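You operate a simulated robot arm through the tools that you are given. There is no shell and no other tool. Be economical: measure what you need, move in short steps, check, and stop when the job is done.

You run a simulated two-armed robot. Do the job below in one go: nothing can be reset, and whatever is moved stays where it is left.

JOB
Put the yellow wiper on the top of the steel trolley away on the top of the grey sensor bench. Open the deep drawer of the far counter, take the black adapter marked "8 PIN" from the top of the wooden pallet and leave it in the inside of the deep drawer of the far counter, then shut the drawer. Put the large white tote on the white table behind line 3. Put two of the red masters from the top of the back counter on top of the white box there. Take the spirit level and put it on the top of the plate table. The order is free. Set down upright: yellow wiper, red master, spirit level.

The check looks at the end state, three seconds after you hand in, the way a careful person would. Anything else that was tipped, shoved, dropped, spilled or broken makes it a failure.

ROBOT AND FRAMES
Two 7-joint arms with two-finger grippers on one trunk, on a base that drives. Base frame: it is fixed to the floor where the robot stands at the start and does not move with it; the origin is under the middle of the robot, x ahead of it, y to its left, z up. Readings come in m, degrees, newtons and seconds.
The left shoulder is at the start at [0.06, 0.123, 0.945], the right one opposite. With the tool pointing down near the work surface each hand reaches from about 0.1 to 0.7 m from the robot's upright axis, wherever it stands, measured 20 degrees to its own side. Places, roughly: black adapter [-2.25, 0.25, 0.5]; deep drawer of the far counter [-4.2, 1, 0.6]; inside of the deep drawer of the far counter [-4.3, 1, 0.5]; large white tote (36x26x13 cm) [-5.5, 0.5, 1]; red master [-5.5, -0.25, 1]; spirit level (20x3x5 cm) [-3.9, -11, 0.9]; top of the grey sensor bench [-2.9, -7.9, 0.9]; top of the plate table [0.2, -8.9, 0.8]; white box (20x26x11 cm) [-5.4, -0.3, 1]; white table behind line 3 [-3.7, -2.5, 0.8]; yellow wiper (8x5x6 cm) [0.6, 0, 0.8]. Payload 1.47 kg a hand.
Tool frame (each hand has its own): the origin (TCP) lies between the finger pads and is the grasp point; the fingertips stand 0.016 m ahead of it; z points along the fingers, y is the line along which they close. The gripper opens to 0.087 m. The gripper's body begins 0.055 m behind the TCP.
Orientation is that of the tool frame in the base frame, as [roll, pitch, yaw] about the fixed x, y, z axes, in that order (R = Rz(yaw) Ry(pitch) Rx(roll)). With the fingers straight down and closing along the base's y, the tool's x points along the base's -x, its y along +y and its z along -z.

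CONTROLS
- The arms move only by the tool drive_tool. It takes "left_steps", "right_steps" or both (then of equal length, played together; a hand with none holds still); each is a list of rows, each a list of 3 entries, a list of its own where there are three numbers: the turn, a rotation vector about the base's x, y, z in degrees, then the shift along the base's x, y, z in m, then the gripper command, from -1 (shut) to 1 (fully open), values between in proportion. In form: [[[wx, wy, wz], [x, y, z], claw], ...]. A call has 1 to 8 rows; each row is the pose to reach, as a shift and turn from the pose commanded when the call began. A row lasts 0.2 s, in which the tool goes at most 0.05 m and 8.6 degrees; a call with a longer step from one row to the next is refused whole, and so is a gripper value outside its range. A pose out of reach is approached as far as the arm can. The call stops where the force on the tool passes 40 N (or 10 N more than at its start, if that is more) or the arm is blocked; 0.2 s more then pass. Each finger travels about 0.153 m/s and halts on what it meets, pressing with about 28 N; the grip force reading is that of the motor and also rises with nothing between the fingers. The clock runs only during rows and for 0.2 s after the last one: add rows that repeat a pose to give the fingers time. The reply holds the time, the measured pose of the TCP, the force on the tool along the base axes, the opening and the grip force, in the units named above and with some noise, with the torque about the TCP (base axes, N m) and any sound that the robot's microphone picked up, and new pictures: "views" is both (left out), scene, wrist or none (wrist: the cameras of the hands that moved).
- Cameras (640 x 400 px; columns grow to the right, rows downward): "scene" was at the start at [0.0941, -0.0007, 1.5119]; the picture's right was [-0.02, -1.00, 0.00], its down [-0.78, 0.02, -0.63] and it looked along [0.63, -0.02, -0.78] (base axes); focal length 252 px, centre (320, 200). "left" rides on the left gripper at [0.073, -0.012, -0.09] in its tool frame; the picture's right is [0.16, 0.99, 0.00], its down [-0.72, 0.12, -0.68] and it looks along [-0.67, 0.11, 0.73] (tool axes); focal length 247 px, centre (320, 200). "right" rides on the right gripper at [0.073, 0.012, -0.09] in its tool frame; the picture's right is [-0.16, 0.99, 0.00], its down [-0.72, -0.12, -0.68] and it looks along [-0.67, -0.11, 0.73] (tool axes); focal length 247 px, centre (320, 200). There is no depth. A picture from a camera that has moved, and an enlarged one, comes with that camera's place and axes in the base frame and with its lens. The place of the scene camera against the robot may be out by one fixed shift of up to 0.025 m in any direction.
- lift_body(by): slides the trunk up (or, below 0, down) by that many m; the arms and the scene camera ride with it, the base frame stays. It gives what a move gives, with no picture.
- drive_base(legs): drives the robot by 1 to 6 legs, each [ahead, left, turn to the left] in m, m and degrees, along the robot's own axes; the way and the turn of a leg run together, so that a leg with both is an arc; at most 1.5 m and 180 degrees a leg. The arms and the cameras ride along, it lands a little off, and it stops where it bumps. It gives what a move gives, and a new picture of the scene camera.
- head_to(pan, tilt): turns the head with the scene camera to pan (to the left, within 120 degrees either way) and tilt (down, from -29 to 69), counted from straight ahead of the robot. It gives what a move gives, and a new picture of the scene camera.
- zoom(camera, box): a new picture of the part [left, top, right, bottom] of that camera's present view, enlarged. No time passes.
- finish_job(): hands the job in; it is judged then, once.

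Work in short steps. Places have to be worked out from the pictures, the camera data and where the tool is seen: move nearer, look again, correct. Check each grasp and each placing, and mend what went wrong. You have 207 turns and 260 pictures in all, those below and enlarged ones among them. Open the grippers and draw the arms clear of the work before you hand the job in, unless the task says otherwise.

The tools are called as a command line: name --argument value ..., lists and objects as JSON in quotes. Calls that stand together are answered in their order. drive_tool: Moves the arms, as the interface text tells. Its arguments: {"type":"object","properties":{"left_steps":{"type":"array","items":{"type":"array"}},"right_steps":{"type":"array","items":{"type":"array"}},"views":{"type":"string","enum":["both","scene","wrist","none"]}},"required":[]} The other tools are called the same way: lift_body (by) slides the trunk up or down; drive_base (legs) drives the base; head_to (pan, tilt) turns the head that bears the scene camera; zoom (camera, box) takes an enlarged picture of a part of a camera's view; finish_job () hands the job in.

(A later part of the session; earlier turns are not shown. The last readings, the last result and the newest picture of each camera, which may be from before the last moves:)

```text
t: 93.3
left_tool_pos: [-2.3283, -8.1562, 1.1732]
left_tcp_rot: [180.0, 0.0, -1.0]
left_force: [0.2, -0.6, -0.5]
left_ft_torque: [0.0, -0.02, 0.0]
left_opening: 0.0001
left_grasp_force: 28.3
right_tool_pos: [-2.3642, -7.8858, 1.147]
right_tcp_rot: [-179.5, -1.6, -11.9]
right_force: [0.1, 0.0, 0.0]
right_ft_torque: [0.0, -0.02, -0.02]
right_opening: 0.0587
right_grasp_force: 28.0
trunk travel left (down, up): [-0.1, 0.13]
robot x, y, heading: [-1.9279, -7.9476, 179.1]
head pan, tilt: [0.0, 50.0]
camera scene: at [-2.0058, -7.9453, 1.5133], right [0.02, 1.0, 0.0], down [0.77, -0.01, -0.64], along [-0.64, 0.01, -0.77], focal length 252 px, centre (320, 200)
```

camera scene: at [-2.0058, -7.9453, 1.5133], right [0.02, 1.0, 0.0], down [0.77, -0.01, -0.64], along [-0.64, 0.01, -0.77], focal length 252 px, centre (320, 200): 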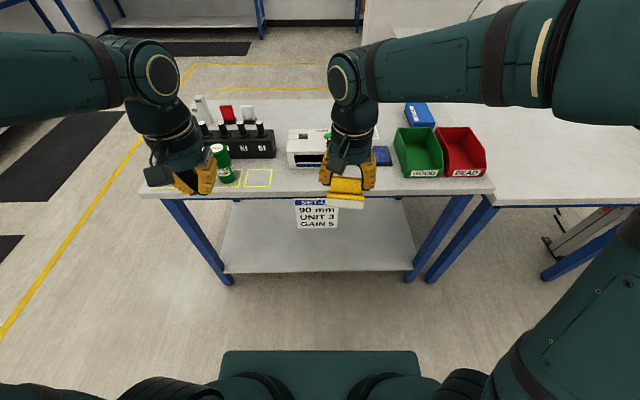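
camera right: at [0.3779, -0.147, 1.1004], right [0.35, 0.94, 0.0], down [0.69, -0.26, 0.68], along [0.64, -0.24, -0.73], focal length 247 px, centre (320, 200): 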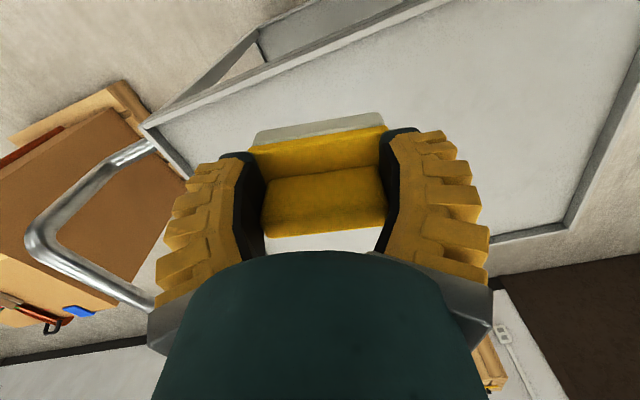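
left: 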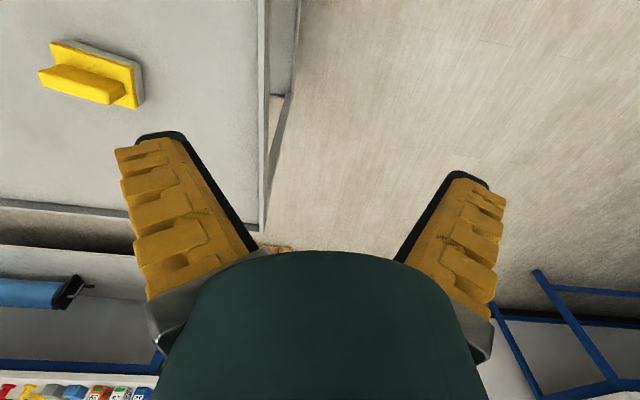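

The bench's front strip is free. I nudge forward 0.1 m and check the wiper's tilt in the wrist view.

drive_base --legs '[[0.1, 0, 0]]'

zoom --camera "right" --box '[0, 0, 640, 400]'

zoom --camera "scene" --box '[260, 100, 420, 220]'

```text
t: 94.5
left_tool_pos: [-2.4283, -8.1562, 1.1723]
left_tcp_rot: [180.0, 0.0, -0.9]
left_force: [0.3, -0.2, -0.7]
left_ft_torque: [0.01, -0.06, -0.02]
left_opening: 0.0
left_grasp_force: 27.9
right_tool_pos: [-2.4655, -7.8862, 1.1464]
right_tcp_rot: [-179.5, -1.8, -11.7]
right_force: [-0.7, -0.6, -0.1]
right_ft_torque: [-0.02, -0.01, 0.04]
right_opening: 0.0591
right_grasp_force: 28.2
trunk travel left (down, up): [-0.1, 0.13]
robot x, y, heading: [-2.0228, -7.9429, 178.8]
head pan, tilt: [0.0, 50.0]
camera scene: at [-2.1066, -7.9437, 1.5132], right [0.02, 1.0, 0.0], down [0.77, -0.01, -0.64], along [-0.64, 0.01, -0.77], focal length 252 px, centre (320, 200)
```

scene: 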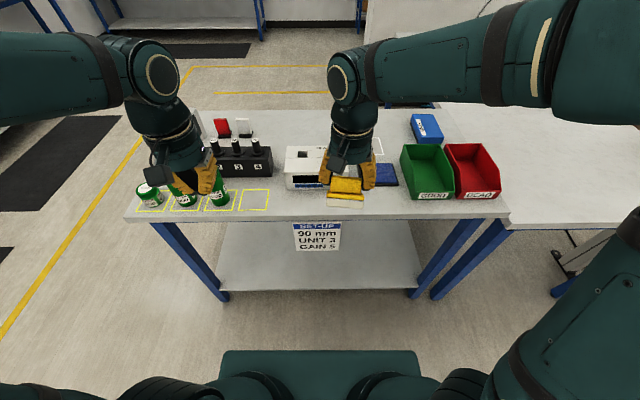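

```text
1.00 times, centred on (320, 200) of right (not enlarged: the box is as wide or as high as the picture)
camera zoom: at [-2.3995, -7.912, 1.2389], right [-0.35, -0.93, -0.01], down [-0.71, 0.26, 0.66], along [-0.61, 0.24, -0.75], focal length 247 px, centre (320, 200)
```

zoom: 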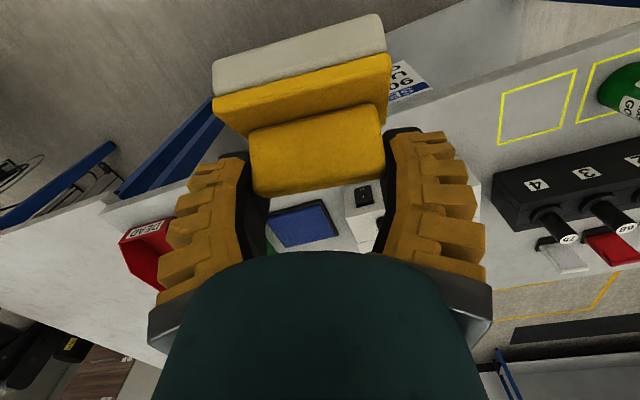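

```text
3.33 times, centred on (340, 160) of scene
camera zoom: at [-2.1066, -7.9437, 1.5132], right [0.02, 1.0, 0.0], down [0.77, -0.01, -0.64], along [-0.64, 0.01, -0.77], focal length 840 px, centre (253, 333)
```

zoom: 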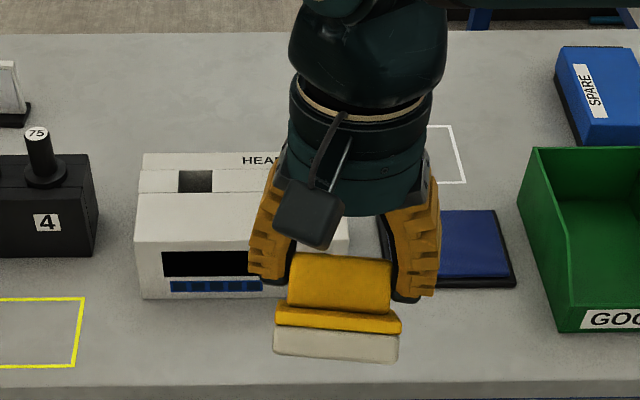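

The wiper has swung about 40° round the grip axis (its base toward the robot). I first square the hand and move over the free strip.

drive_tool --right_steps '[[[0, 0, 6], [-0.03, 0.03, 0], -1], [[0, 0, 12], [-0.06, 0.06, 0], -1], [[0, 0, 12], [-0.09, 0.09, 0], -1], [[0, 0, 12], [-0.12, 0.12, 0], -1], [[0, 0, 12], [-0.135, 0.14, 0], -1]]' --views "none"

drive_tool --right_steps '[[[0, 8, 0], [0, 0, 0], -1], [[0, 16, 0], [0, 0, 0], -1], [[0, 24, 0], [0, 0, 0], -1], [[0, 32, 0], [0, 0, 0], -1], [[0, 38, 0], [0, 0, 0], -1], [[0, 38, 0], [0, 0, 0], -1]]'

```text
t: 95.7
left_tool_pos: [-2.4271, -8.156, 1.1747]
left_tcp_rot: [-180.0, 0.0, -0.9]
left_force: [0.1, 0.3, 0.1]
left_ft_torque: [0.01, -0.02, 0.02]
left_opening: 0.0001
left_grasp_force: 27.6
right_tool_pos: [-2.6004, -7.747, 1.1463]
right_tcp_rot: [-179.5, -1.5, 0.2]
right_force: [-0.4, 0.6, -0.1]
right_ft_torque: [0.04, 0.0, 0.02]
right_opening: 0.0586
right_grasp_force: 28.2
trunk travel left (down, up): [-0.1, 0.13]
robot x, y, heading: [-2.025, -7.95, 179.2]
head pan, tilt: [0.0, 50.0]
```

```text
t: 97.1
left_tool_pos: [-2.4274, -8.1571, 1.1741]
left_tcp_rot: [180.0, -0.1, -0.9]
left_force: [-1.2, 0.1, 0.0]
left_ft_torque: [-0.03, 0.02, -0.03]
left_opening: 0.0
left_grasp_force: 27.9
right_tool_pos: [-2.6001, -7.7467, 1.1466]
right_tcp_rot: [-179.1, 36.5, 0.4]
right_force: [0.7, 0.5, -0.9]
right_ft_torque: [0.02, -0.04, 0.0]
right_opening: 0.0585
right_grasp_force: 28.0
trunk travel left (down, up): [-0.1, 0.13]
robot x, y, heading: [-2.0257, -7.9486, 179.1]
head pan, tilt: [0.0, 50.0]
camera scene: at [-2.1055, -7.9438, 1.5132], right [0.02, 1.0, 0.0], down [0.77, -0.01, -0.64], along [-0.64, 0.01, -0.77], focal length 252 px, centre (320, 200)
camera right: at [-2.4883, -7.7579, 1.1766], right [-0.13, -0.99, 0.08], down [-0.18, 0.11, 0.98], along [-0.98, 0.11, -0.19], focal length 247 px, centre (320, 200)
```

scene: 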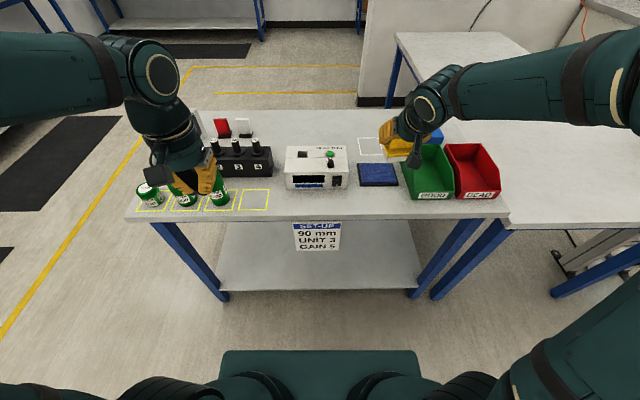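
right: 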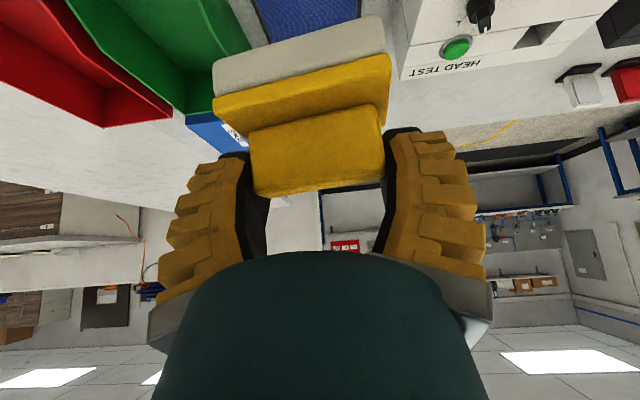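

The hand is tilted and the wiper looks near upright. I enlarge the scene to check.

zoom --camera "scene" --box '[340, 110, 460, 200]'

```text
4.44 times, centred on (400, 155) of scene
camera zoom: at [-2.1055, -7.9438, 1.5132], right [0.02, 1.0, 0.0], down [0.77, -0.01, -0.64], along [-0.64, 0.01, -0.77], focal length 1120 px, centre (-36, 400)
```

zoom: 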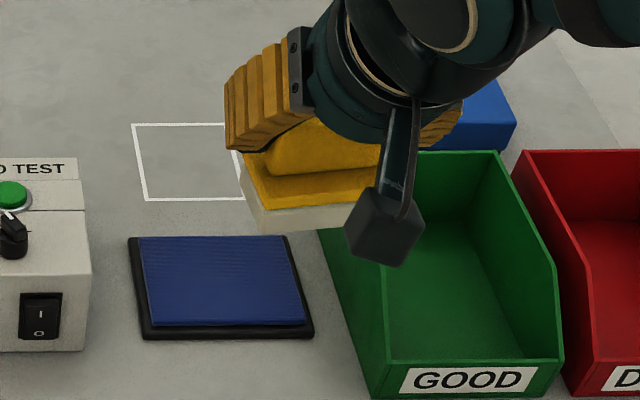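

The wiper looks upright. I lower to about 4 cm above the bench, moving slightly away from the green bin.

drive_tool --right_steps '[[[0, 0, 0], [0, -0.01, -0.04], -1], [[0, 0, 0], [0, -0.02, -0.08], -1], [[0, 0, 0], [0, -0.02, -0.12], -1], [[0, 0, 0], [0, -0.02, -0.15], -1], [[0, 0, 0], [0, -0.02, -0.15], -1]]'

zoom --camera "scene" --box '[340, 130, 460, 220]'

```text
t: 98.3
left_tool_pos: [-2.4271, -8.1563, 1.1741]
left_tcp_rot: [180.0, 0.0, -0.9]
left_force: [0.6, -1.0, 0.2]
left_ft_torque: [-0.02, -0.01, 0.01]
left_opening: 0.0
left_grasp_force: 27.9
right_tool_pos: [-2.5978, -7.7643, 0.9997]
right_tcp_rot: [-179.3, 36.4, 0.3]
right_force: [0.0, 0.5, -0.9]
right_ft_torque: [0.03, -0.01, 0.01]
right_opening: 0.0588
right_grasp_force: 28.1
trunk travel left (down, up): [-0.1, 0.13]
robot x, y, heading: [-2.0219, -7.9458, 179.1]
head pan, tilt: [0.0, 50.0]
camera scene: at [-2.1049, -7.9435, 1.5133], right [0.02, 1.0, 0.0], down [0.77, -0.01, -0.64], along [-0.64, 0.01, -0.77], focal length 252 px, centre (320, 200)
camera right: at [-2.4863, -7.7757, 1.029], right [-0.13, -0.99, 0.08], down [-0.18, 0.11, 0.98], along [-0.98, 0.11, -0.19], focal length 247 px, centre (320, 200)
```

scene: 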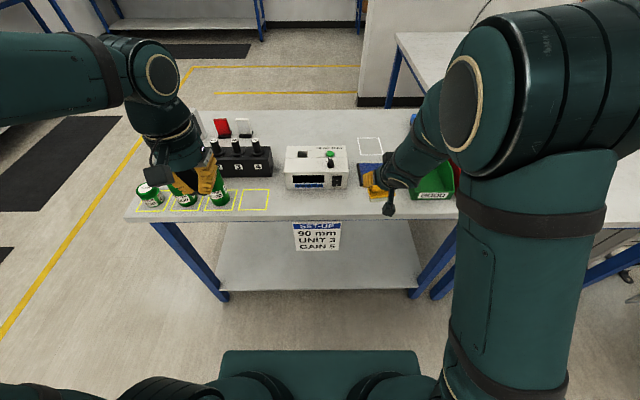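
right: 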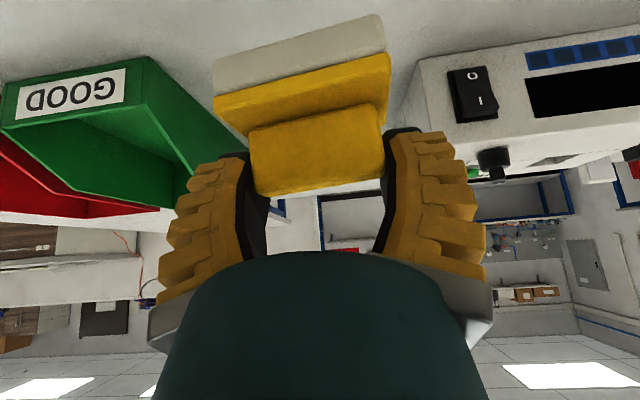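

```text
4.44 times, centred on (400, 175) of scene
camera zoom: at [-2.1049, -7.9435, 1.5133], right [0.02, 1.0, 0.0], down [0.77, -0.01, -0.64], along [-0.64, 0.01, -0.77], focal length 1120 px, centre (-36, 311)
```

zoom: 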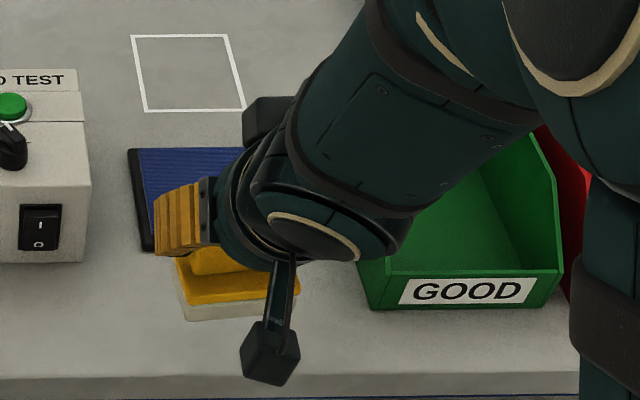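

Clear of pad and bin. I lower slowly to contact.

drive_tool --right_steps '[[[0, 0, 0], [0, 0, -0.015], -1], [[0, 0, 0], [0, 0, -0.025], -1], [[0, 0, 0], [0, 0, -0.033], -1], [[0, 0, 0], [0, 0, -0.041], -1], [[0, 0, 0], [0, 0, -0.049], -1], [[0, 0, 0], [0, 0, -0.056], -1], [[0, 0, 0], [0, 0, -0.063], -1]]' --views "wrist"

```text
t: 99.9
left_tool_pos: [-2.4261, -8.1565, 1.1758]
left_tcp_rot: [180.0, 0.1, -0.9]
left_force: [-0.1, -0.3, -0.3]
left_ft_torque: [0.01, -0.01, -0.01]
left_opening: 0.0
left_grasp_force: 28.0
right_tool_pos: [-2.5992, -7.7641, 0.9355]
right_tcp_rot: [-179.3, 36.6, 0.1]
right_force: [3.1, 4.1, 14.2]
right_ft_torque: [-0.32, 0.09, 0.05]
right_opening: 0.0595
right_grasp_force: 27.8
trunk travel left (down, up): [-0.1, 0.13]
robot x, y, heading: [-2.0254, -7.9478, 179.0]
head pan, tilt: [0.0, 50.0]
camera right: at [-2.4873, -7.7763, 0.9644], right [-0.13, -0.99, 0.09], down [-0.17, 0.11, 0.98], along [-0.98, 0.11, -0.19], focal length 247 px, centre (320, 200)
```

right: 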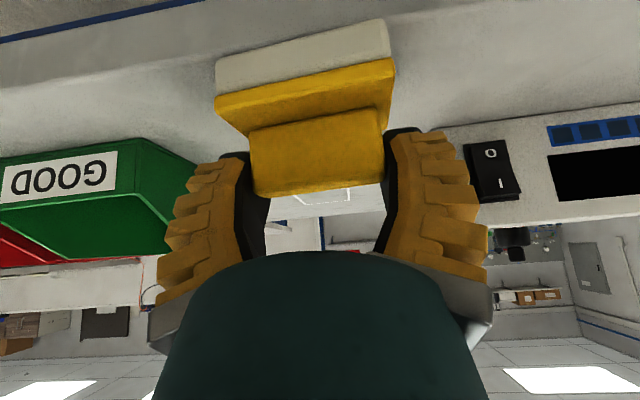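

Contact at 14 N. I open gently and let the wiper settle.

drive_tool --right_steps '[[[0, 0, 0], [0, 0, 0.002], 0.5], [[0, 0, 0], [0, 0, 0.002], 0.9], [[0, 0, 0], [0, 0, 0.002], 1]]' --views "wrist"

zoom --camera "scene" --box '[340, 130, 460, 220]'

```text
t: 100.7
left_tool_pos: [-2.4271, -8.1551, 1.1734]
left_tcp_rot: [-180.0, 0.1, -0.9]
left_force: [-0.6, 0.2, -0.4]
left_ft_torque: [-0.03, 0.0, 0.0]
left_opening: 0.0001
left_grasp_force: 28.1
right_tool_pos: [-2.5993, -7.7667, 0.9347]
right_tcp_rot: [-179.3, 36.5, 0.4]
right_force: [0.0, 0.4, -0.4]
right_ft_torque: [0.0, 0.0, 0.0]
right_opening: 0.0869
right_grasp_force: 0.1
trunk travel left (down, up): [-0.1, 0.13]
robot x, y, heading: [-2.0248, -7.9487, 179.1]
head pan, tilt: [0.0, 50.0]
camera right: at [-2.4881, -7.7772, 0.9651], right [-0.13, -0.99, 0.08], down [-0.18, 0.11, 0.98], along [-0.98, 0.11, -0.19], focal length 247 px, centre (320, 200)
```

right: 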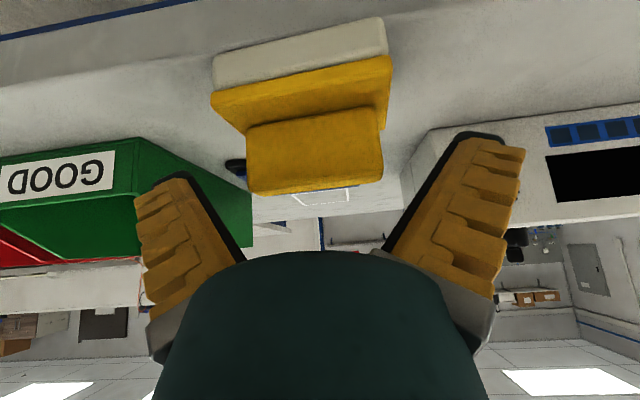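

```text
4.44 times, centred on (400, 175) of scene
camera zoom: at [-2.105, -7.9437, 1.5133], right [0.02, 1.0, 0.0], down [0.77, -0.01, -0.64], along [-0.64, 0.01, -0.77], focal length 1120 px, centre (-36, 311)
```

zoom: 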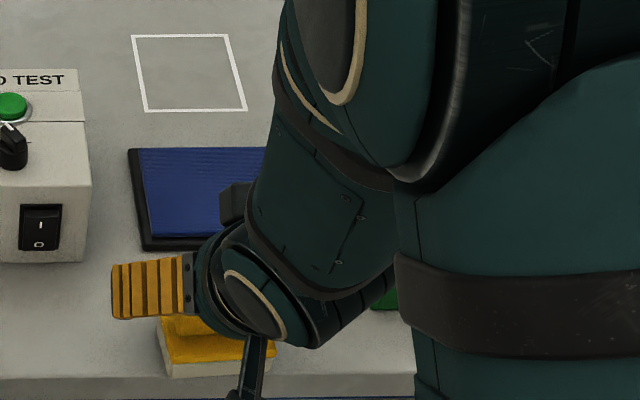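

The wiper stands flat and released. I withdraw back along the fingers, up and toward the robot.

drive_tool --right_steps '[[[0, 0, 0], [0.02, 0, 0.03], 1], [[0, 0, 0], [0.04, 0, 0.06], 1], [[0, 0, 0], [0.06, 0, 0.09], 1], [[0, -8, 0], [0.08, -0.02, 0.12], 1], [[0, -16, 0], [0.1, -0.04, 0.15], 1], [[0, -24, 0], [0.13, -0.05, 0.18], 1], [[0, -32, 0], [0.16, -0.05, 0.2], 1], [[0, -37, 0], [0.18, -0.05, 0.2], 1]]' --views "none"

zoom --camera "scene" --box '[320, 130, 480, 230]'

```text
t: 102.5
left_tool_pos: [-2.4273, -8.1566, 1.1738]
left_tcp_rot: [-179.9, 0.1, -0.8]
left_force: [1.2, 0.4, 0.9]
left_ft_torque: [0.03, 0.02, 0.0]
left_opening: 0.0002
left_grasp_force: 28.3
right_tool_pos: [-2.4173, -7.8175, 1.136]
right_tcp_rot: [-179.5, -0.7, 0.2]
right_force: [0.5, 1.6, 0.2]
right_ft_torque: [-0.02, 0.02, -0.01]
right_opening: 0.0871
right_grasp_force: 0.0
trunk travel left (down, up): [-0.1, 0.13]
robot x, y, heading: [-2.026, -7.9487, 179.2]
head pan, tilt: [0.0, 50.0]
```

```text
4.00 times, centred on (400, 180) of scene
camera zoom: at [-2.1053, -7.9438, 1.5132], right [0.02, 1.0, 0.0], down [0.77, -0.01, -0.64], along [-0.64, 0.01, -0.77], focal length 1008 px, centre (0, 280)
```

zoom: 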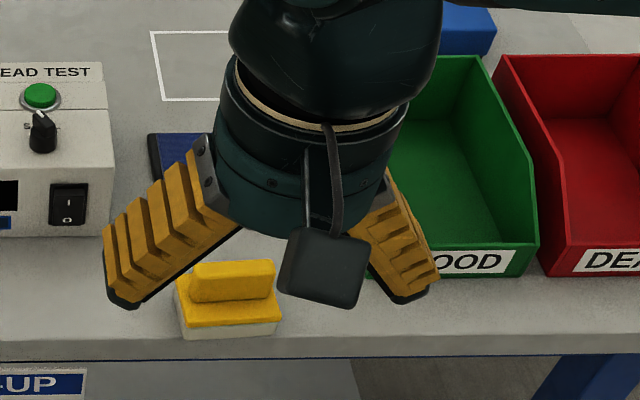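

The wiper is upright, but I want to verify its distance from the bench edge. I back off and look.

drive_base --legs '[[-0.35, 0, 0]]'

zoom --camera "scene" --box '[320, 110, 440, 190]'

```text
t: 104.7
left_tool_pos: [-2.087, -8.1619, 1.1739]
left_tcp_rot: [180.0, 0.0, -0.9]
left_force: [-0.1, -0.3, 0.7]
left_ft_torque: [0.02, 0.03, -0.01]
left_opening: 0.0003
left_grasp_force: 27.5
right_tool_pos: [-2.0773, -7.8219, 1.136]
right_tcp_rot: [-179.6, -0.6, 0.2]
right_force: [-0.9, 0.2, -0.5]
right_ft_torque: [0.0, 0.02, 0.01]
right_opening: 0.0871
right_grasp_force: 0.0
trunk travel left (down, up): [-0.1, 0.13]
robot x, y, heading: [-1.6858, -7.9508, 178.8]
head pan, tilt: [0.0, 50.0]
camera scene: at [-1.7645, -7.9494, 1.5133], right [0.02, 1.0, 0.0], down [0.77, -0.01, -0.64], along [-0.64, 0.01, -0.77], focal length 252 px, centre (320, 200)
```

scene: 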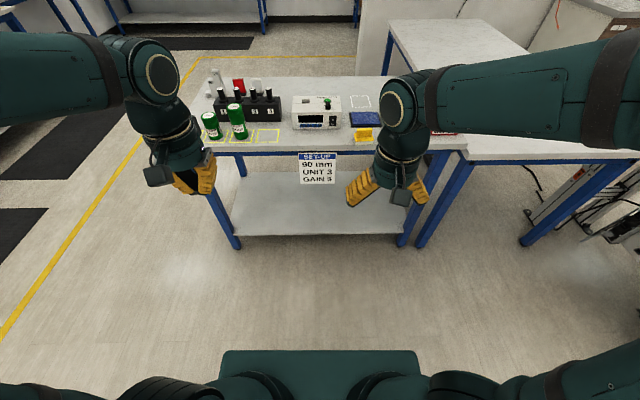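

```text
5.00 times, centred on (380, 150) of scene
camera zoom: at [-1.7645, -7.9494, 1.5133], right [0.02, 1.0, 0.0], down [0.77, -0.01, -0.64], along [-0.64, 0.01, -0.77], focal length 1260 px, centre (20, 450)
```

zoom: 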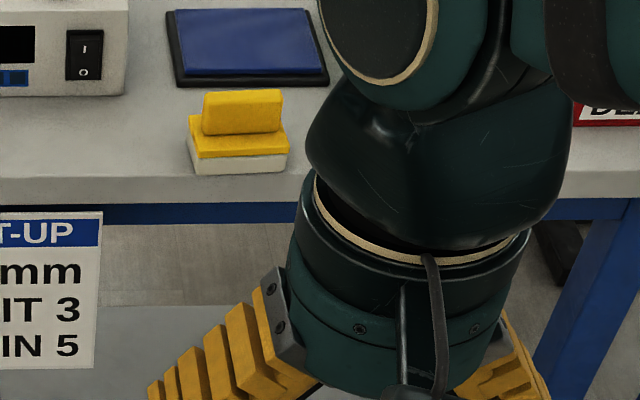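

The wiper stands fully on the bench top. Next is the spirit level at the back wall; I turn to face -y and look.

head_to --pan -20 --tilt 20

drive_base --legs '[[-0.1, 0, 91], [1.2, 0, 0]]'

```text
t: 105.7
left_tool_pos: [-2.088, -8.1616, 1.1731]
left_tcp_rot: [180.0, 0.0, -1.0]
left_force: [0.3, 0.1, 0.9]
left_ft_torque: [0.03, -0.01, -0.03]
left_opening: 0.0001
left_grasp_force: 27.8
right_tool_pos: [-2.078, -7.8225, 1.1357]
right_tcp_rot: [-179.5, -0.5, 0.0]
right_force: [0.4, -0.4, -0.2]
right_ft_torque: [0.02, -0.03, 0.03]
right_opening: 0.0869
right_grasp_force: 0.1
trunk travel left (down, up): [-0.1, 0.13]
robot x, y, heading: [-1.6888, -7.9512, 179.1]
head pan, tilt: [-20.0, 20.0]
camera scene: at [-1.7752, -7.9174, 1.5588], right [0.36, 0.93, 0.0], down [0.32, -0.12, -0.94], along [-0.88, 0.34, -0.34], focal length 252 px, centre (320, 200)
```

scene: 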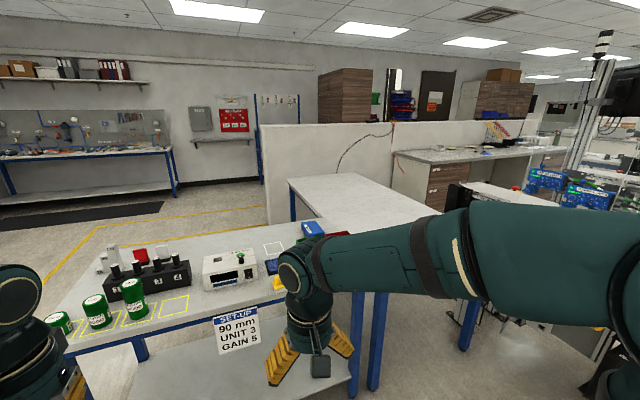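

```text
t: 115.7
left_tool_pos: [-1.3842, -9.4925, 1.1721]
left_tcp_rot: [180.0, 0.0, 91.1]
left_force: [0.0, 0.0, -0.1]
left_ft_torque: [0.02, 0.01, -0.02]
left_opening: 0.0
left_grasp_force: 28.4
right_tool_pos: [-1.7219, -9.4948, 1.1352]
right_tcp_rot: [-179.6, -0.6, 92.4]
right_force: [0.3, 0.1, 0.6]
right_ft_torque: [0.01, 0.04, -0.02]
right_opening: 0.0869
right_grasp_force: 0.0
trunk travel left (down, up): [-0.1, 0.13]
robot x, y, heading: [-1.6038, -9.1, -89.0]
head pan, tilt: [-20.0, 20.0]
camera scene: at [-1.6285, -9.1974, 1.5588], right [-0.95, 0.32, 0.0], down [0.11, 0.32, -0.94], along [-0.3, -0.89, -0.34], focal length 252 px, centre (320, 200)
```

scene: 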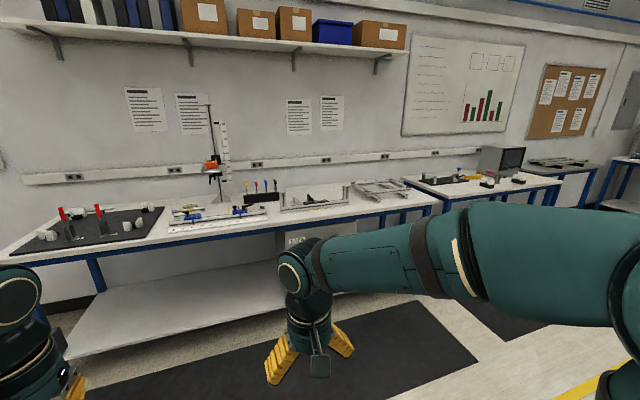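

I slide right along the back wall to x ≈ -3.85.

drive_base --legs '[[0, -1.5, -1], [0.1, -0.75, 0]]'

head_to --pan 0 --tilt 40

```text
t: 135.8
left_tool_pos: [-3.678, -9.6082, 1.1749]
left_tcp_rot: [-180.0, 0.1, 89.1]
left_force: [-0.5, 0.3, 0.5]
left_ft_torque: [0.0, 0.0, 0.02]
left_opening: 0.0001
left_grasp_force: 27.8
right_tool_pos: [-4.0182, -9.5999, 1.1362]
right_tcp_rot: [-179.5, -0.6, 90.3]
right_force: [0.4, -0.4, -0.3]
right_ft_torque: [-0.05, 0.02, 0.01]
right_opening: 0.0869
right_grasp_force: 0.1
trunk travel left (down, up): [-0.1, 0.13]
robot x, y, heading: [-3.8898, -9.2077, -90.7]
head pan, tilt: [-20.0, 20.0]
camera scene: at [-3.9134, -9.3043, 1.5588], right [-0.93, 0.36, 0.0], down [0.12, 0.32, -0.94], along [-0.34, -0.88, -0.34], focal length 252 px, centre (320, 200)
```

scene: 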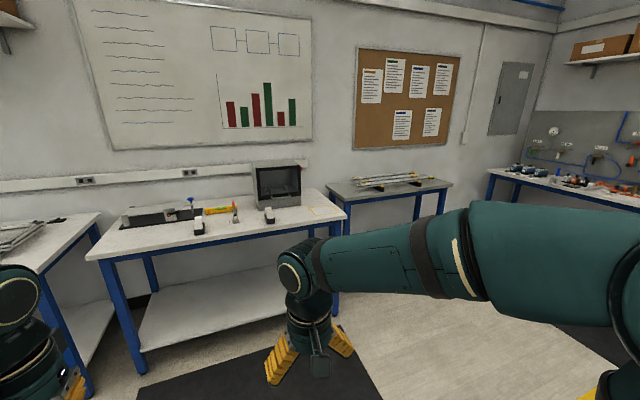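

```text
t: 136.7
left_tool_pos: [-3.6774, -9.6099, 1.1737]
left_tcp_rot: [-180.0, -0.1, 89.1]
left_force: [-1.1, -0.8, -0.2]
left_ft_torque: [-0.01, 0.06, -0.02]
left_opening: 0.0002
left_grasp_force: 27.7
right_tool_pos: [-4.0165, -9.5999, 1.135]
right_tcp_rot: [-179.6, -0.6, 90.3]
right_force: [0.1, 0.5, -0.2]
right_ft_torque: [0.02, 0.0, 0.02]
right_opening: 0.0871
right_grasp_force: 0.1
trunk travel left (down, up): [-0.1, 0.13]
robot x, y, heading: [-3.8892, -9.2036, -91.1]
head pan, tilt: [0.0, 40.0]
camera scene: at [-3.8814, -9.3024, 1.5275], right [-1.0, 0.02, 0.0], down [0.01, 0.64, -0.77], along [-0.01, -0.77, -0.64], focal length 252 px, centre (320, 200)
```

scene: 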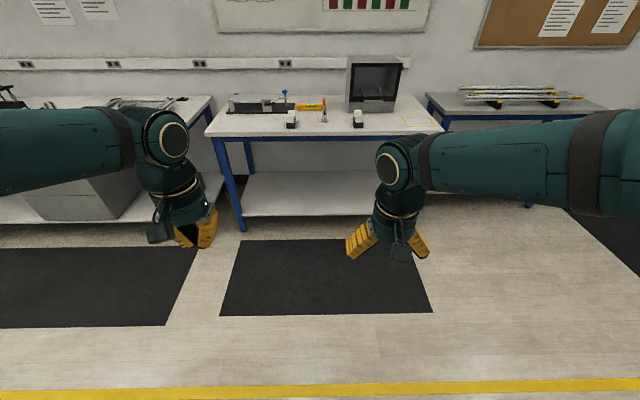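

zoom --camera "scene" --box '[210, 60, 450, 145]'

```text
2.67 times, centred on (330, 102) of scene
camera zoom: at [-3.8814, -9.3024, 1.5275], right [-1.0, 0.02, 0.0], down [0.01, 0.64, -0.77], along [-0.01, -0.77, -0.64], focal length 672 px, centre (293, 460)
```

zoom: 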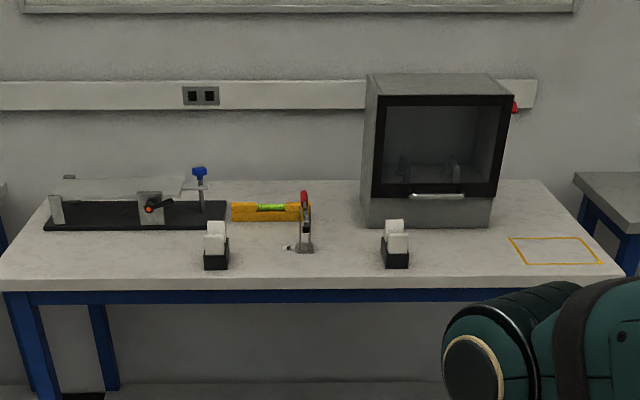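

The level (yellow with green vial) lies at about [-3.83, -11.07], with a toggle clamp standing before its right end. I drive closer, slightly right, so the left hand can take its left half.

drive_base --legs '[[0.95, -0.08, 1]]'

zoom --camera "scene" --box '[200, 100, 400, 225]'

```text
t: 141.6
left_tool_pos: [-3.7355, -10.5501, 1.1742]
left_tcp_rot: [-180.0, 0.0, 91.6]
left_force: [0.3, -0.4, 0.1]
left_ft_torque: [0.04, 0.05, 0.03]
left_opening: 0.0
left_grasp_force: 27.7
right_tool_pos: [-4.0748, -10.5559, 1.1346]
right_tcp_rot: [-179.4, -0.7, 92.7]
right_force: [0.0, 0.0, 0.3]
right_ft_torque: [-0.01, 0.0, -0.01]
right_opening: 0.087
right_grasp_force: 0.1
trunk travel left (down, up): [-0.1, 0.13]
robot x, y, heading: [-3.9617, -10.1585, -88.8]
head pan, tilt: [0.0, 40.0]
camera scene: at [-3.9524, -10.2531, 1.5274], right [-1.0, -0.03, 0.0], down [-0.02, 0.64, -0.77], along [0.02, -0.77, -0.64], focal length 252 px, centre (320, 200)
```

scene: 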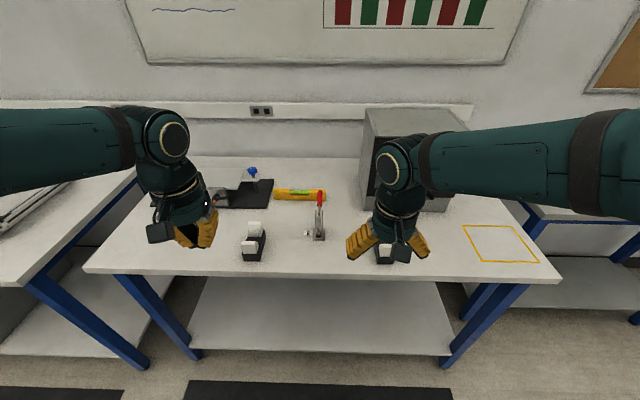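

```text
3.20 times, centred on (300, 162) of scene
camera zoom: at [-3.9524, -10.2531, 1.5274], right [-1.0, -0.03, 0.0], down [-0.02, 0.64, -0.77], along [0.02, -0.77, -0.64], focal length 806 px, centre (384, 320)
```

zoom: 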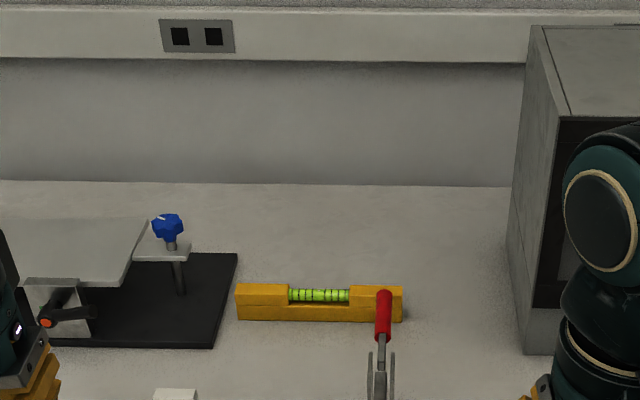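

The level spans x -3.95…-3.75 at y ≈ -11.03, top ≈ 0.94. I move 0.18 m nearer.

drive_base --legs '[[0.18, 0, -1]]'

drive_tool --left_steps '[[[0, 0, -8.5], [0, 0, 0], 1], [[0, 0, -17], [0, 0, 0], 1], [[0, 0, -25.5], [0, 0, 0], 1], [[0, 0, -34], [0, 0, 0], 1], [[0, 0, -42.5], [0, 0, 0], 1], [[0, 0, -51], [0, 0, 0], 1], [[0, 0, -59.5], [0, 0, 0], 1], [[0, 0, -68], [0, 0, 0], 1]]' --views "none"

```text
t: 143.2
left_tool_pos: [-3.7368, -10.7366, 1.1737]
left_tcp_rot: [179.9, 0.0, 90.9]
left_force: [0.6, 0.3, -0.2]
left_ft_torque: [0.03, 0.01, -0.01]
left_opening: 0.0
left_grasp_force: 28.6
right_tool_pos: [-4.0766, -10.7362, 1.1344]
right_tcp_rot: [-179.6, -0.7, 92.0]
right_force: [0.7, 0.8, -0.1]
right_ft_torque: [0.03, 0.0, 0.04]
right_opening: 0.0869
right_grasp_force: 0.1
trunk travel left (down, up): [-0.1, 0.13]
robot x, y, heading: [-3.9611, -10.3423, -88.8]
head pan, tilt: [0.0, 40.0]
camera scene: at [-3.9501, -10.4353, 1.5273], right [-1.0, -0.01, 0.0], down [-0.01, 0.64, -0.77], along [0.01, -0.77, -0.64], focal length 252 px, centre (320, 200)
```

scene: 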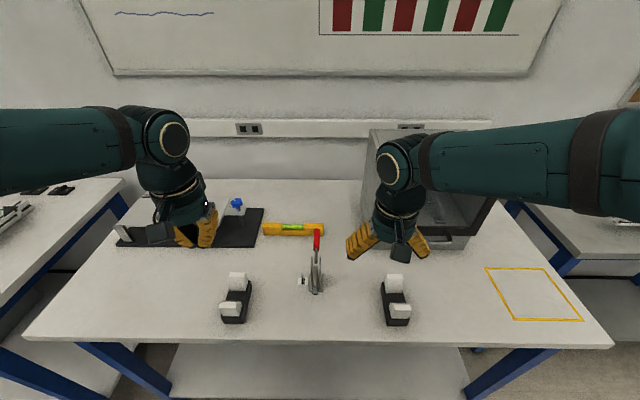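

```text
t: 145.0
left_tool_pos: [-3.7378, -10.7347, 1.1739]
left_tcp_rot: [-180.0, 0.0, 22.5]
left_force: [0.5, 0.5, 0.2]
left_ft_torque: [-0.01, 0.04, 0.01]
left_opening: 0.0872
left_grasp_force: 0.0
right_tool_pos: [-4.0765, -10.7365, 1.1358]
right_tcp_rot: [-179.5, -0.5, 92.0]
right_force: [0.2, -0.9, 0.2]
right_ft_torque: [-0.01, -0.01, 0.01]
right_opening: 0.087
right_grasp_force: 0.1
trunk travel left (down, up): [-0.1, 0.13]
robot x, y, heading: [-3.9607, -10.342, -89.4]
head pan, tilt: [0.0, 40.0]
```

Rotation works. I finish it and bring the left hand above the level.

drive_tool --left_steps '[[[0, 0, -8], [-0.014, -0.041, 0], 1], [[0, 0, -16], [-0.028, -0.082, 0], 1], [[0, 0, -22.5], [-0.042, -0.123, -0.01], 1], [[0, 0, -22.5], [-0.056, -0.164, -0.02], 1], [[0, 0, -22.5], [-0.07, -0.205, -0.035], 1], [[0, 0, -22.5], [-0.084, -0.245, -0.05], 1], [[0, 0, -22.5], [-0.1, -0.285, -0.06], 1], [[0, 0, -22.5], [-0.1, -0.285, -0.07], 1]]'

```text
t: 146.8
left_tool_pos: [-3.8356, -11.0184, 1.1029]
left_tcp_rot: [179.9, -0.1, 0.4]
left_force: [-0.3, 0.0, -0.6]
left_ft_torque: [0.0, 0.0, -0.03]
left_opening: 0.0869
left_grasp_force: 0.1
right_tool_pos: [-4.0755, -10.7344, 1.1367]
right_tcp_rot: [-179.5, -0.7, 92.1]
right_force: [-0.2, 0.1, -0.5]
right_ft_torque: [-0.02, -0.02, -0.01]
right_opening: 0.0871
right_grasp_force: 0.0
trunk travel left (down, up): [-0.1, 0.13]
robot x, y, heading: [-3.9593, -10.3414, -89.3]
head pan, tilt: [0.0, 40.0]
camera scene: at [-3.9495, -10.4332, 1.5275], right [-1.0, -0.01, 0.0], down [-0.01, 0.64, -0.77], along [0.01, -0.77, -0.64], focal length 252 px, centre (320, 200)
camera left: at [-3.7627, -11.0052, 1.1929], right [0.16, -0.99, 0.0], down [-0.72, -0.12, 0.68], along [-0.67, -0.11, -0.73], focal length 247 px, centre (320, 200)
```

scene: 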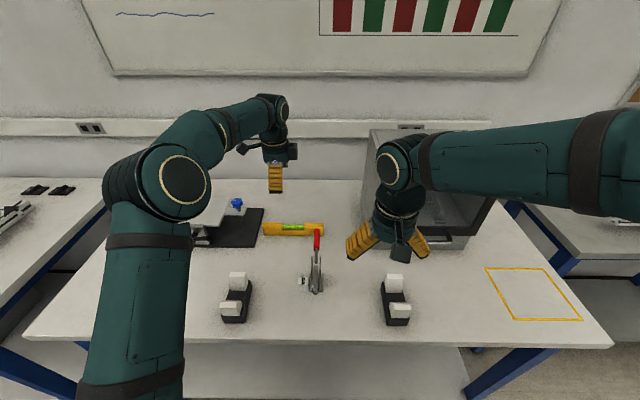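
left: 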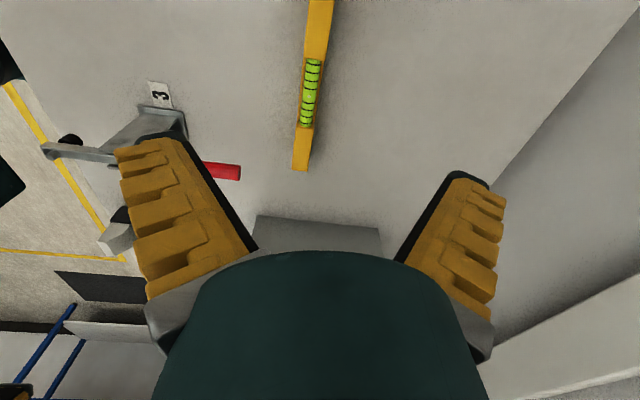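

Wrist view puts the level's axis along x at y ≈ -11.009, vial at x ≈ -3.85; the clamp handle is clear by about 8 cm. I lower onto it.

drive_tool --left_steps '[[[0, 0, 0], [-0.008, 0.009, -0.04], 1], [[0, 0, 0], [-0.008, 0.009, -0.08], 1], [[0, 0, 0], [-0.008, 0.009, -0.12], 1], [[0, 0, 0], [-0.008, 0.009, -0.15], 1], [[0, 0, 0], [-0.008, 0.009, -0.15], 1]]'

```text
t: 148.0
left_tool_pos: [-3.8448, -11.0082, 0.9519]
left_tcp_rot: [-180.0, 0.0, 0.3]
left_force: [0.4, 0.5, 0.6]
left_ft_torque: [-0.01, 0.0, -0.02]
left_opening: 0.0869
left_grasp_force: 0.2
right_tool_pos: [-4.0771, -10.7348, 1.1351]
right_tcp_rot: [-179.5, -0.6, 92.0]
right_force: [0.8, -1.0, -0.4]
right_ft_torque: [0.01, 0.05, 0.01]
right_opening: 0.087
right_grasp_force: 0.0
trunk travel left (down, up): [-0.1, 0.13]
robot x, y, heading: [-3.9553, -10.3338, -89.4]
head pan, tilt: [0.0, 40.0]
camera scene: at [-3.9502, -10.4338, 1.5275], right [-1.0, -0.01, 0.0], down [-0.01, 0.64, -0.77], along [0.01, -0.77, -0.64], focal length 252 px, centre (320, 200)
camera left: at [-3.7728, -10.996, 1.0417], right [0.16, -0.99, 0.0], down [-0.72, -0.12, 0.68], along [-0.67, -0.11, -0.73], focal length 247 px, centre (320, 200)
```

scene: 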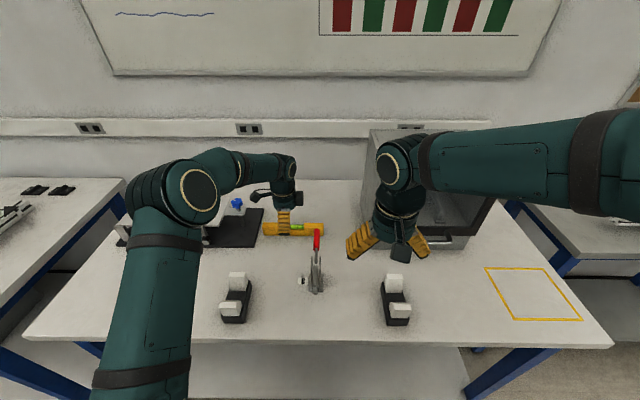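
left: 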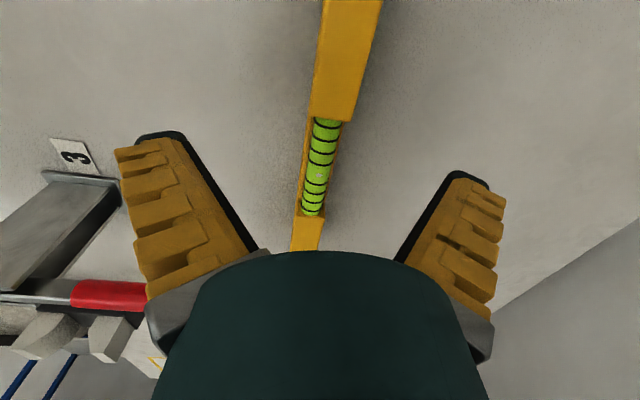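

Centred. I lower 3 cm and close.

drive_tool --left_steps '[[[0, 0, 0], [0, 0, -0.015], 1], [[0, 0, 0], [0, 0, -0.03], 1], [[0, 0, 0], [0, 0, -0.03], 0], [[0, 0, 0], [0, 0, -0.03], -0.5], [[0, 0, 0], [0, 0, -0.03], -1], [[0, 0, 0], [0, 0, -0.03], -1], [[0, 0, 0], [0, 0, -0.03], -1]]' --views "wrist"

```text
t: 149.6
left_tool_pos: [-3.8449, -11.0088, 0.9242]
left_tcp_rot: [179.9, 0.1, 0.3]
left_force: [0.7, -3.3, 7.7]
left_ft_torque: [-0.06, 0.05, 0.01]
left_opening: 0.0095
left_grasp_force: 28.5
right_tool_pos: [-4.0766, -10.7338, 1.1356]
right_tcp_rot: [-179.5, -0.5, 91.9]
right_force: [0.5, 0.4, 0.2]
right_ft_torque: [0.02, 0.0, 0.03]
right_opening: 0.0871
right_grasp_force: 0.0
trunk travel left (down, up): [-0.1, 0.13]
robot x, y, heading: [-3.9582, -10.3411, -89.2]
head pan, tilt: [0.0, 40.0]
camera left: at [-3.7728, -10.9962, 1.0153], right [0.16, -0.99, 0.0], down [-0.72, -0.12, 0.68], along [-0.67, -0.11, -0.73], focal length 247 px, centre (320, 200)
```

left: 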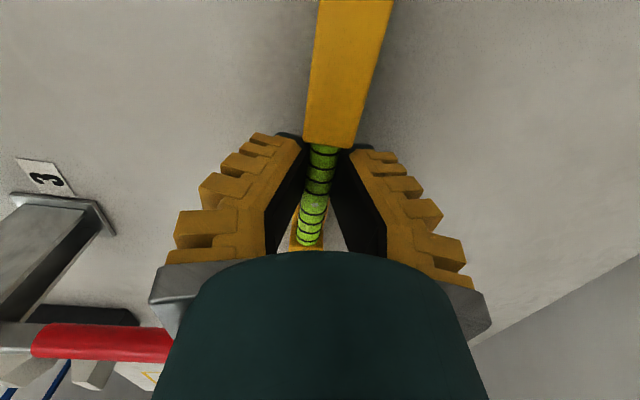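

The fingers only hold the recessed vial (9.5 mm). I open and move to the solid left block at x ≈ -3.785 instead.

drive_tool --left_steps '[[[0, 0, 0], [0, 0, 0], 0], [[0, 0, 0], [0, 0, 0], 1], [[0, 0, 0], [0, 0, 0.04], 1], [[0, 0, 0], [0.03, 0, 0.045], 1], [[0, 0, 0], [0.058, 0, 0.045], 1], [[0, 0, 0], [0.058, 0, 0.045], 1]]' --views "wrist"

```text
t: 151.0
left_tool_pos: [-3.7871, -11.0116, 0.9728]
left_tcp_rot: [180.0, 0.0, 0.2]
left_force: [0.5, 0.2, 0.3]
left_ft_torque: [0.01, 0.01, -0.02]
left_opening: 0.0872
left_grasp_force: 0.0
right_tool_pos: [-4.0771, -10.736, 1.1346]
right_tcp_rot: [-179.6, -0.5, 91.9]
right_force: [-0.1, -0.8, -0.1]
right_ft_torque: [0.04, -0.02, 0.01]
right_opening: 0.0871
right_grasp_force: 0.0
trunk travel left (down, up): [-0.1, 0.13]
robot x, y, heading: [-3.9615, -10.3392, -89.4]
head pan, tilt: [0.0, 40.0]
camera left: at [-3.7137, -10.9978, 1.0627], right [0.16, -0.99, 0.0], down [-0.72, -0.12, 0.68], along [-0.67, -0.11, -0.73], focal length 247 px, centre (320, 200)
```

left: 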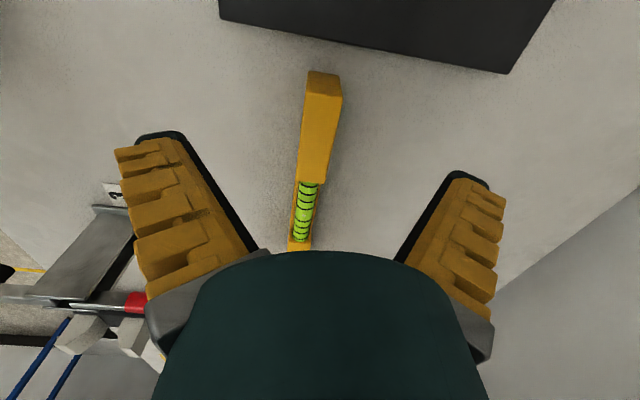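

The block is below the fingers. I lower 4.8 cm and close.

drive_tool --left_steps '[[[0, 0, 0], [0.006, 0, -0.025], 1], [[0, 0, 0], [0.006, 0, -0.048], 1], [[0, 0, 0], [0.006, 0, -0.048], 0], [[0, 0, 0], [0.006, 0, -0.048], -0.6], [[0, 0, 0], [0.006, 0, -0.048], -1], [[0, 0, 0], [0.006, 0, -0.048], -1]]' --views "wrist"

```text
t: 152.4
left_tool_pos: [-3.7805, -11.0106, 0.9243]
left_tcp_rot: [179.9, 0.0, 0.3]
left_force: [0.5, -1.4, 9.3]
left_ft_torque: [-0.01, -0.01, -0.05]
left_opening: 0.0154
left_grasp_force: 27.9
right_tool_pos: [-4.0763, -10.734, 1.1359]
right_tcp_rot: [-179.6, -0.6, 92.0]
right_force: [0.2, 0.5, -0.6]
right_ft_torque: [0.05, 0.02, 0.01]
right_opening: 0.0871
right_grasp_force: 0.0
trunk travel left (down, up): [-0.1, 0.13]
robot x, y, heading: [-3.9598, -10.3366, -89.4]
head pan, tilt: [0.0, 40.0]
camera left: at [-3.709, -10.9971, 1.0143], right [0.16, -0.99, 0.0], down [-0.72, -0.12, 0.68], along [-0.67, -0.11, -0.73], focal length 247 px, centre (320, 200)
```

left: 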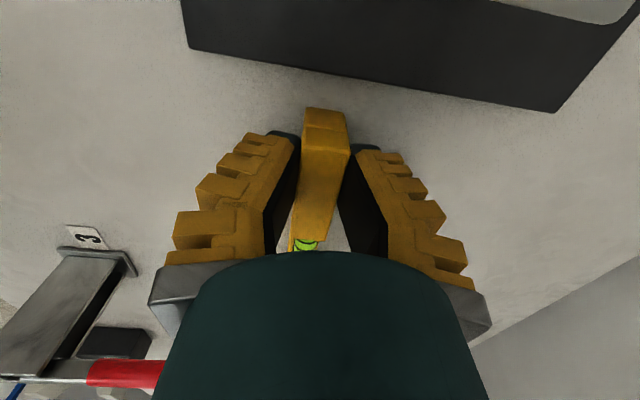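

Gripped on the 15 mm web, the fingertips resting on its foot. I lift straight up.

drive_tool --left_steps '[[[0, 0, 0], [0, 0, 0.02], -1], [[0, 0, 0], [0, 0, 0.05], -1], [[0, 0, 0], [0, 0, 0.09], -1], [[0, 0, 0], [0, 0, 0.13], -1], [[0, 0, 0], [0, 0, 0.17], -1], [[0, 0, 0], [0, 0, 0.2], -1]]'

```text
t: 153.8
left_tool_pos: [-3.7817, -11.0106, 1.1217]
left_tcp_rot: [179.9, 0.0, 0.3]
left_force: [-0.2, -0.3, -1.4]
left_ft_torque: [-0.01, -0.08, 0.01]
left_opening: 0.0119
left_grasp_force: 27.7
right_tool_pos: [-4.0776, -10.7364, 1.1348]
right_tcp_rot: [-179.5, -0.6, 91.9]
right_force: [-0.4, 0.8, -0.5]
right_ft_torque: [0.02, -0.01, 0.02]
right_opening: 0.087
right_grasp_force: 0.2
trunk travel left (down, up): [-0.1, 0.13]
robot x, y, heading: [-3.9596, -10.3388, -89.2]
head pan, tilt: [0.0, 40.0]
camera scene: at [-3.9501, -10.4338, 1.5275], right [-1.0, -0.01, 0.0], down [-0.01, 0.64, -0.77], along [0.01, -0.77, -0.64], focal length 252 px, centre (320, 200)
camera left: at [-3.7101, -10.9972, 1.2127], right [0.16, -0.99, 0.0], down [-0.72, -0.12, 0.68], along [-0.67, -0.11, -0.73], focal length 247 px, centre (320, 200)
```

scene: 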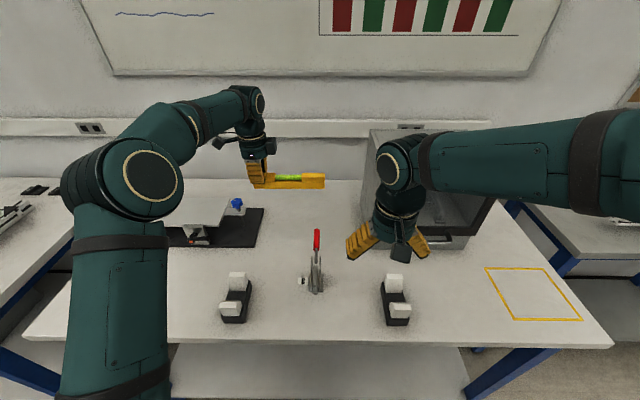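
left: 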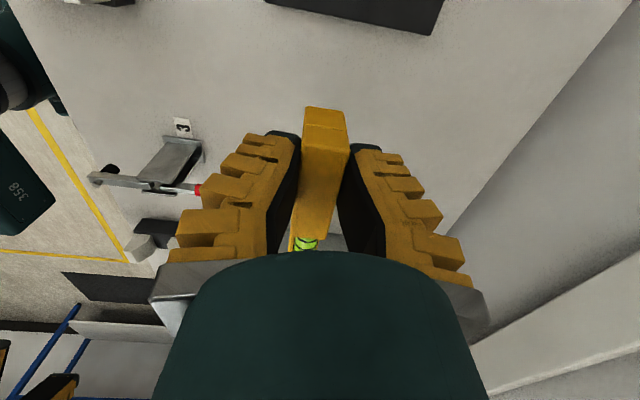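

The level is held upright and horizontal. I draw it in toward the body, then back the robot away.

drive_tool --left_steps '[[[0, 0, 0], [0.01, 0.04, 0.01], -1], [[0, 0, 0], [0.02, 0.08, 0.02], -1], [[0, 0, 0], [0.03, 0.12, 0.02], -1], [[0, 0, 0], [0.04, 0.16, 0.02], -1], [[0, 0, 0], [0.05, 0.2, 0.02], -1], [[0, 0, 0], [0.06, 0.24, 0.02], -1]]' --views "wrist"

drive_base --legs '[[-0.95, 0, 0]]'

```text
t: 155.2
left_tool_pos: [-3.7206, -10.7683, 1.1414]
left_tcp_rot: [179.9, 0.1, 0.3]
left_force: [-0.5, 0.8, -1.9]
left_ft_torque: [-0.02, -0.12, 0.0]
left_opening: 0.0119
left_grasp_force: 27.6
right_tool_pos: [-4.0766, -10.7347, 1.1349]
right_tcp_rot: [-179.5, -0.6, 92.1]
right_force: [0.5, -0.3, 0.0]
right_ft_torque: [-0.04, 0.05, 0.01]
right_opening: 0.0869
right_grasp_force: 0.0
trunk travel left (down, up): [-0.1, 0.13]
robot x, y, heading: [-3.9593, -10.34, -89.2]
head pan, tilt: [0.0, 40.0]
camera left: at [-3.6482, -10.756, 1.2328], right [0.16, -0.99, 0.0], down [-0.72, -0.12, 0.68], along [-0.67, -0.11, -0.73], focal length 247 px, centre (320, 200)
```

left: 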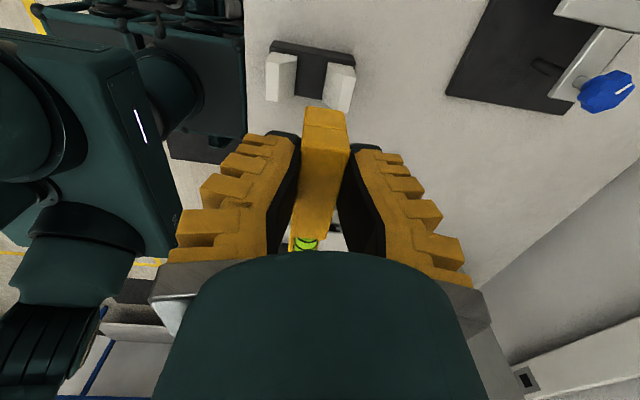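

```text
t: 160.1
left_tool_pos: [-3.7335, -9.8285, 1.1428]
left_tcp_rot: [-180.0, 0.0, 1.4]
left_force: [0.3, -0.4, -1.4]
left_ft_torque: [-0.02, -0.14, -0.01]
left_opening: 0.0119
left_grasp_force: 28.3
right_tool_pos: [-4.0906, -9.7997, 1.1356]
right_tcp_rot: [-179.6, -0.6, 92.8]
right_force: [-0.1, 0.0, 0.7]
right_ft_torque: [-0.01, 0.02, 0.01]
right_opening: 0.0869
right_grasp_force: 0.0
trunk travel left (down, up): [-0.1, 0.13]
robot x, y, heading: [-3.9769, -9.4013, -88.2]
head pan, tilt: [0.0, 40.0]
camera scene: at [-3.9684, -9.4962, 1.5275], right [-1.0, -0.03, 0.0], down [-0.02, 0.64, -0.77], along [0.02, -0.77, -0.64], focal length 252 px, centre (320, 200)
```

scene: 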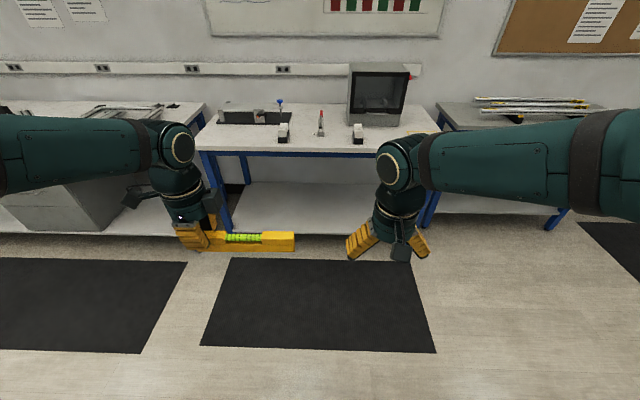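

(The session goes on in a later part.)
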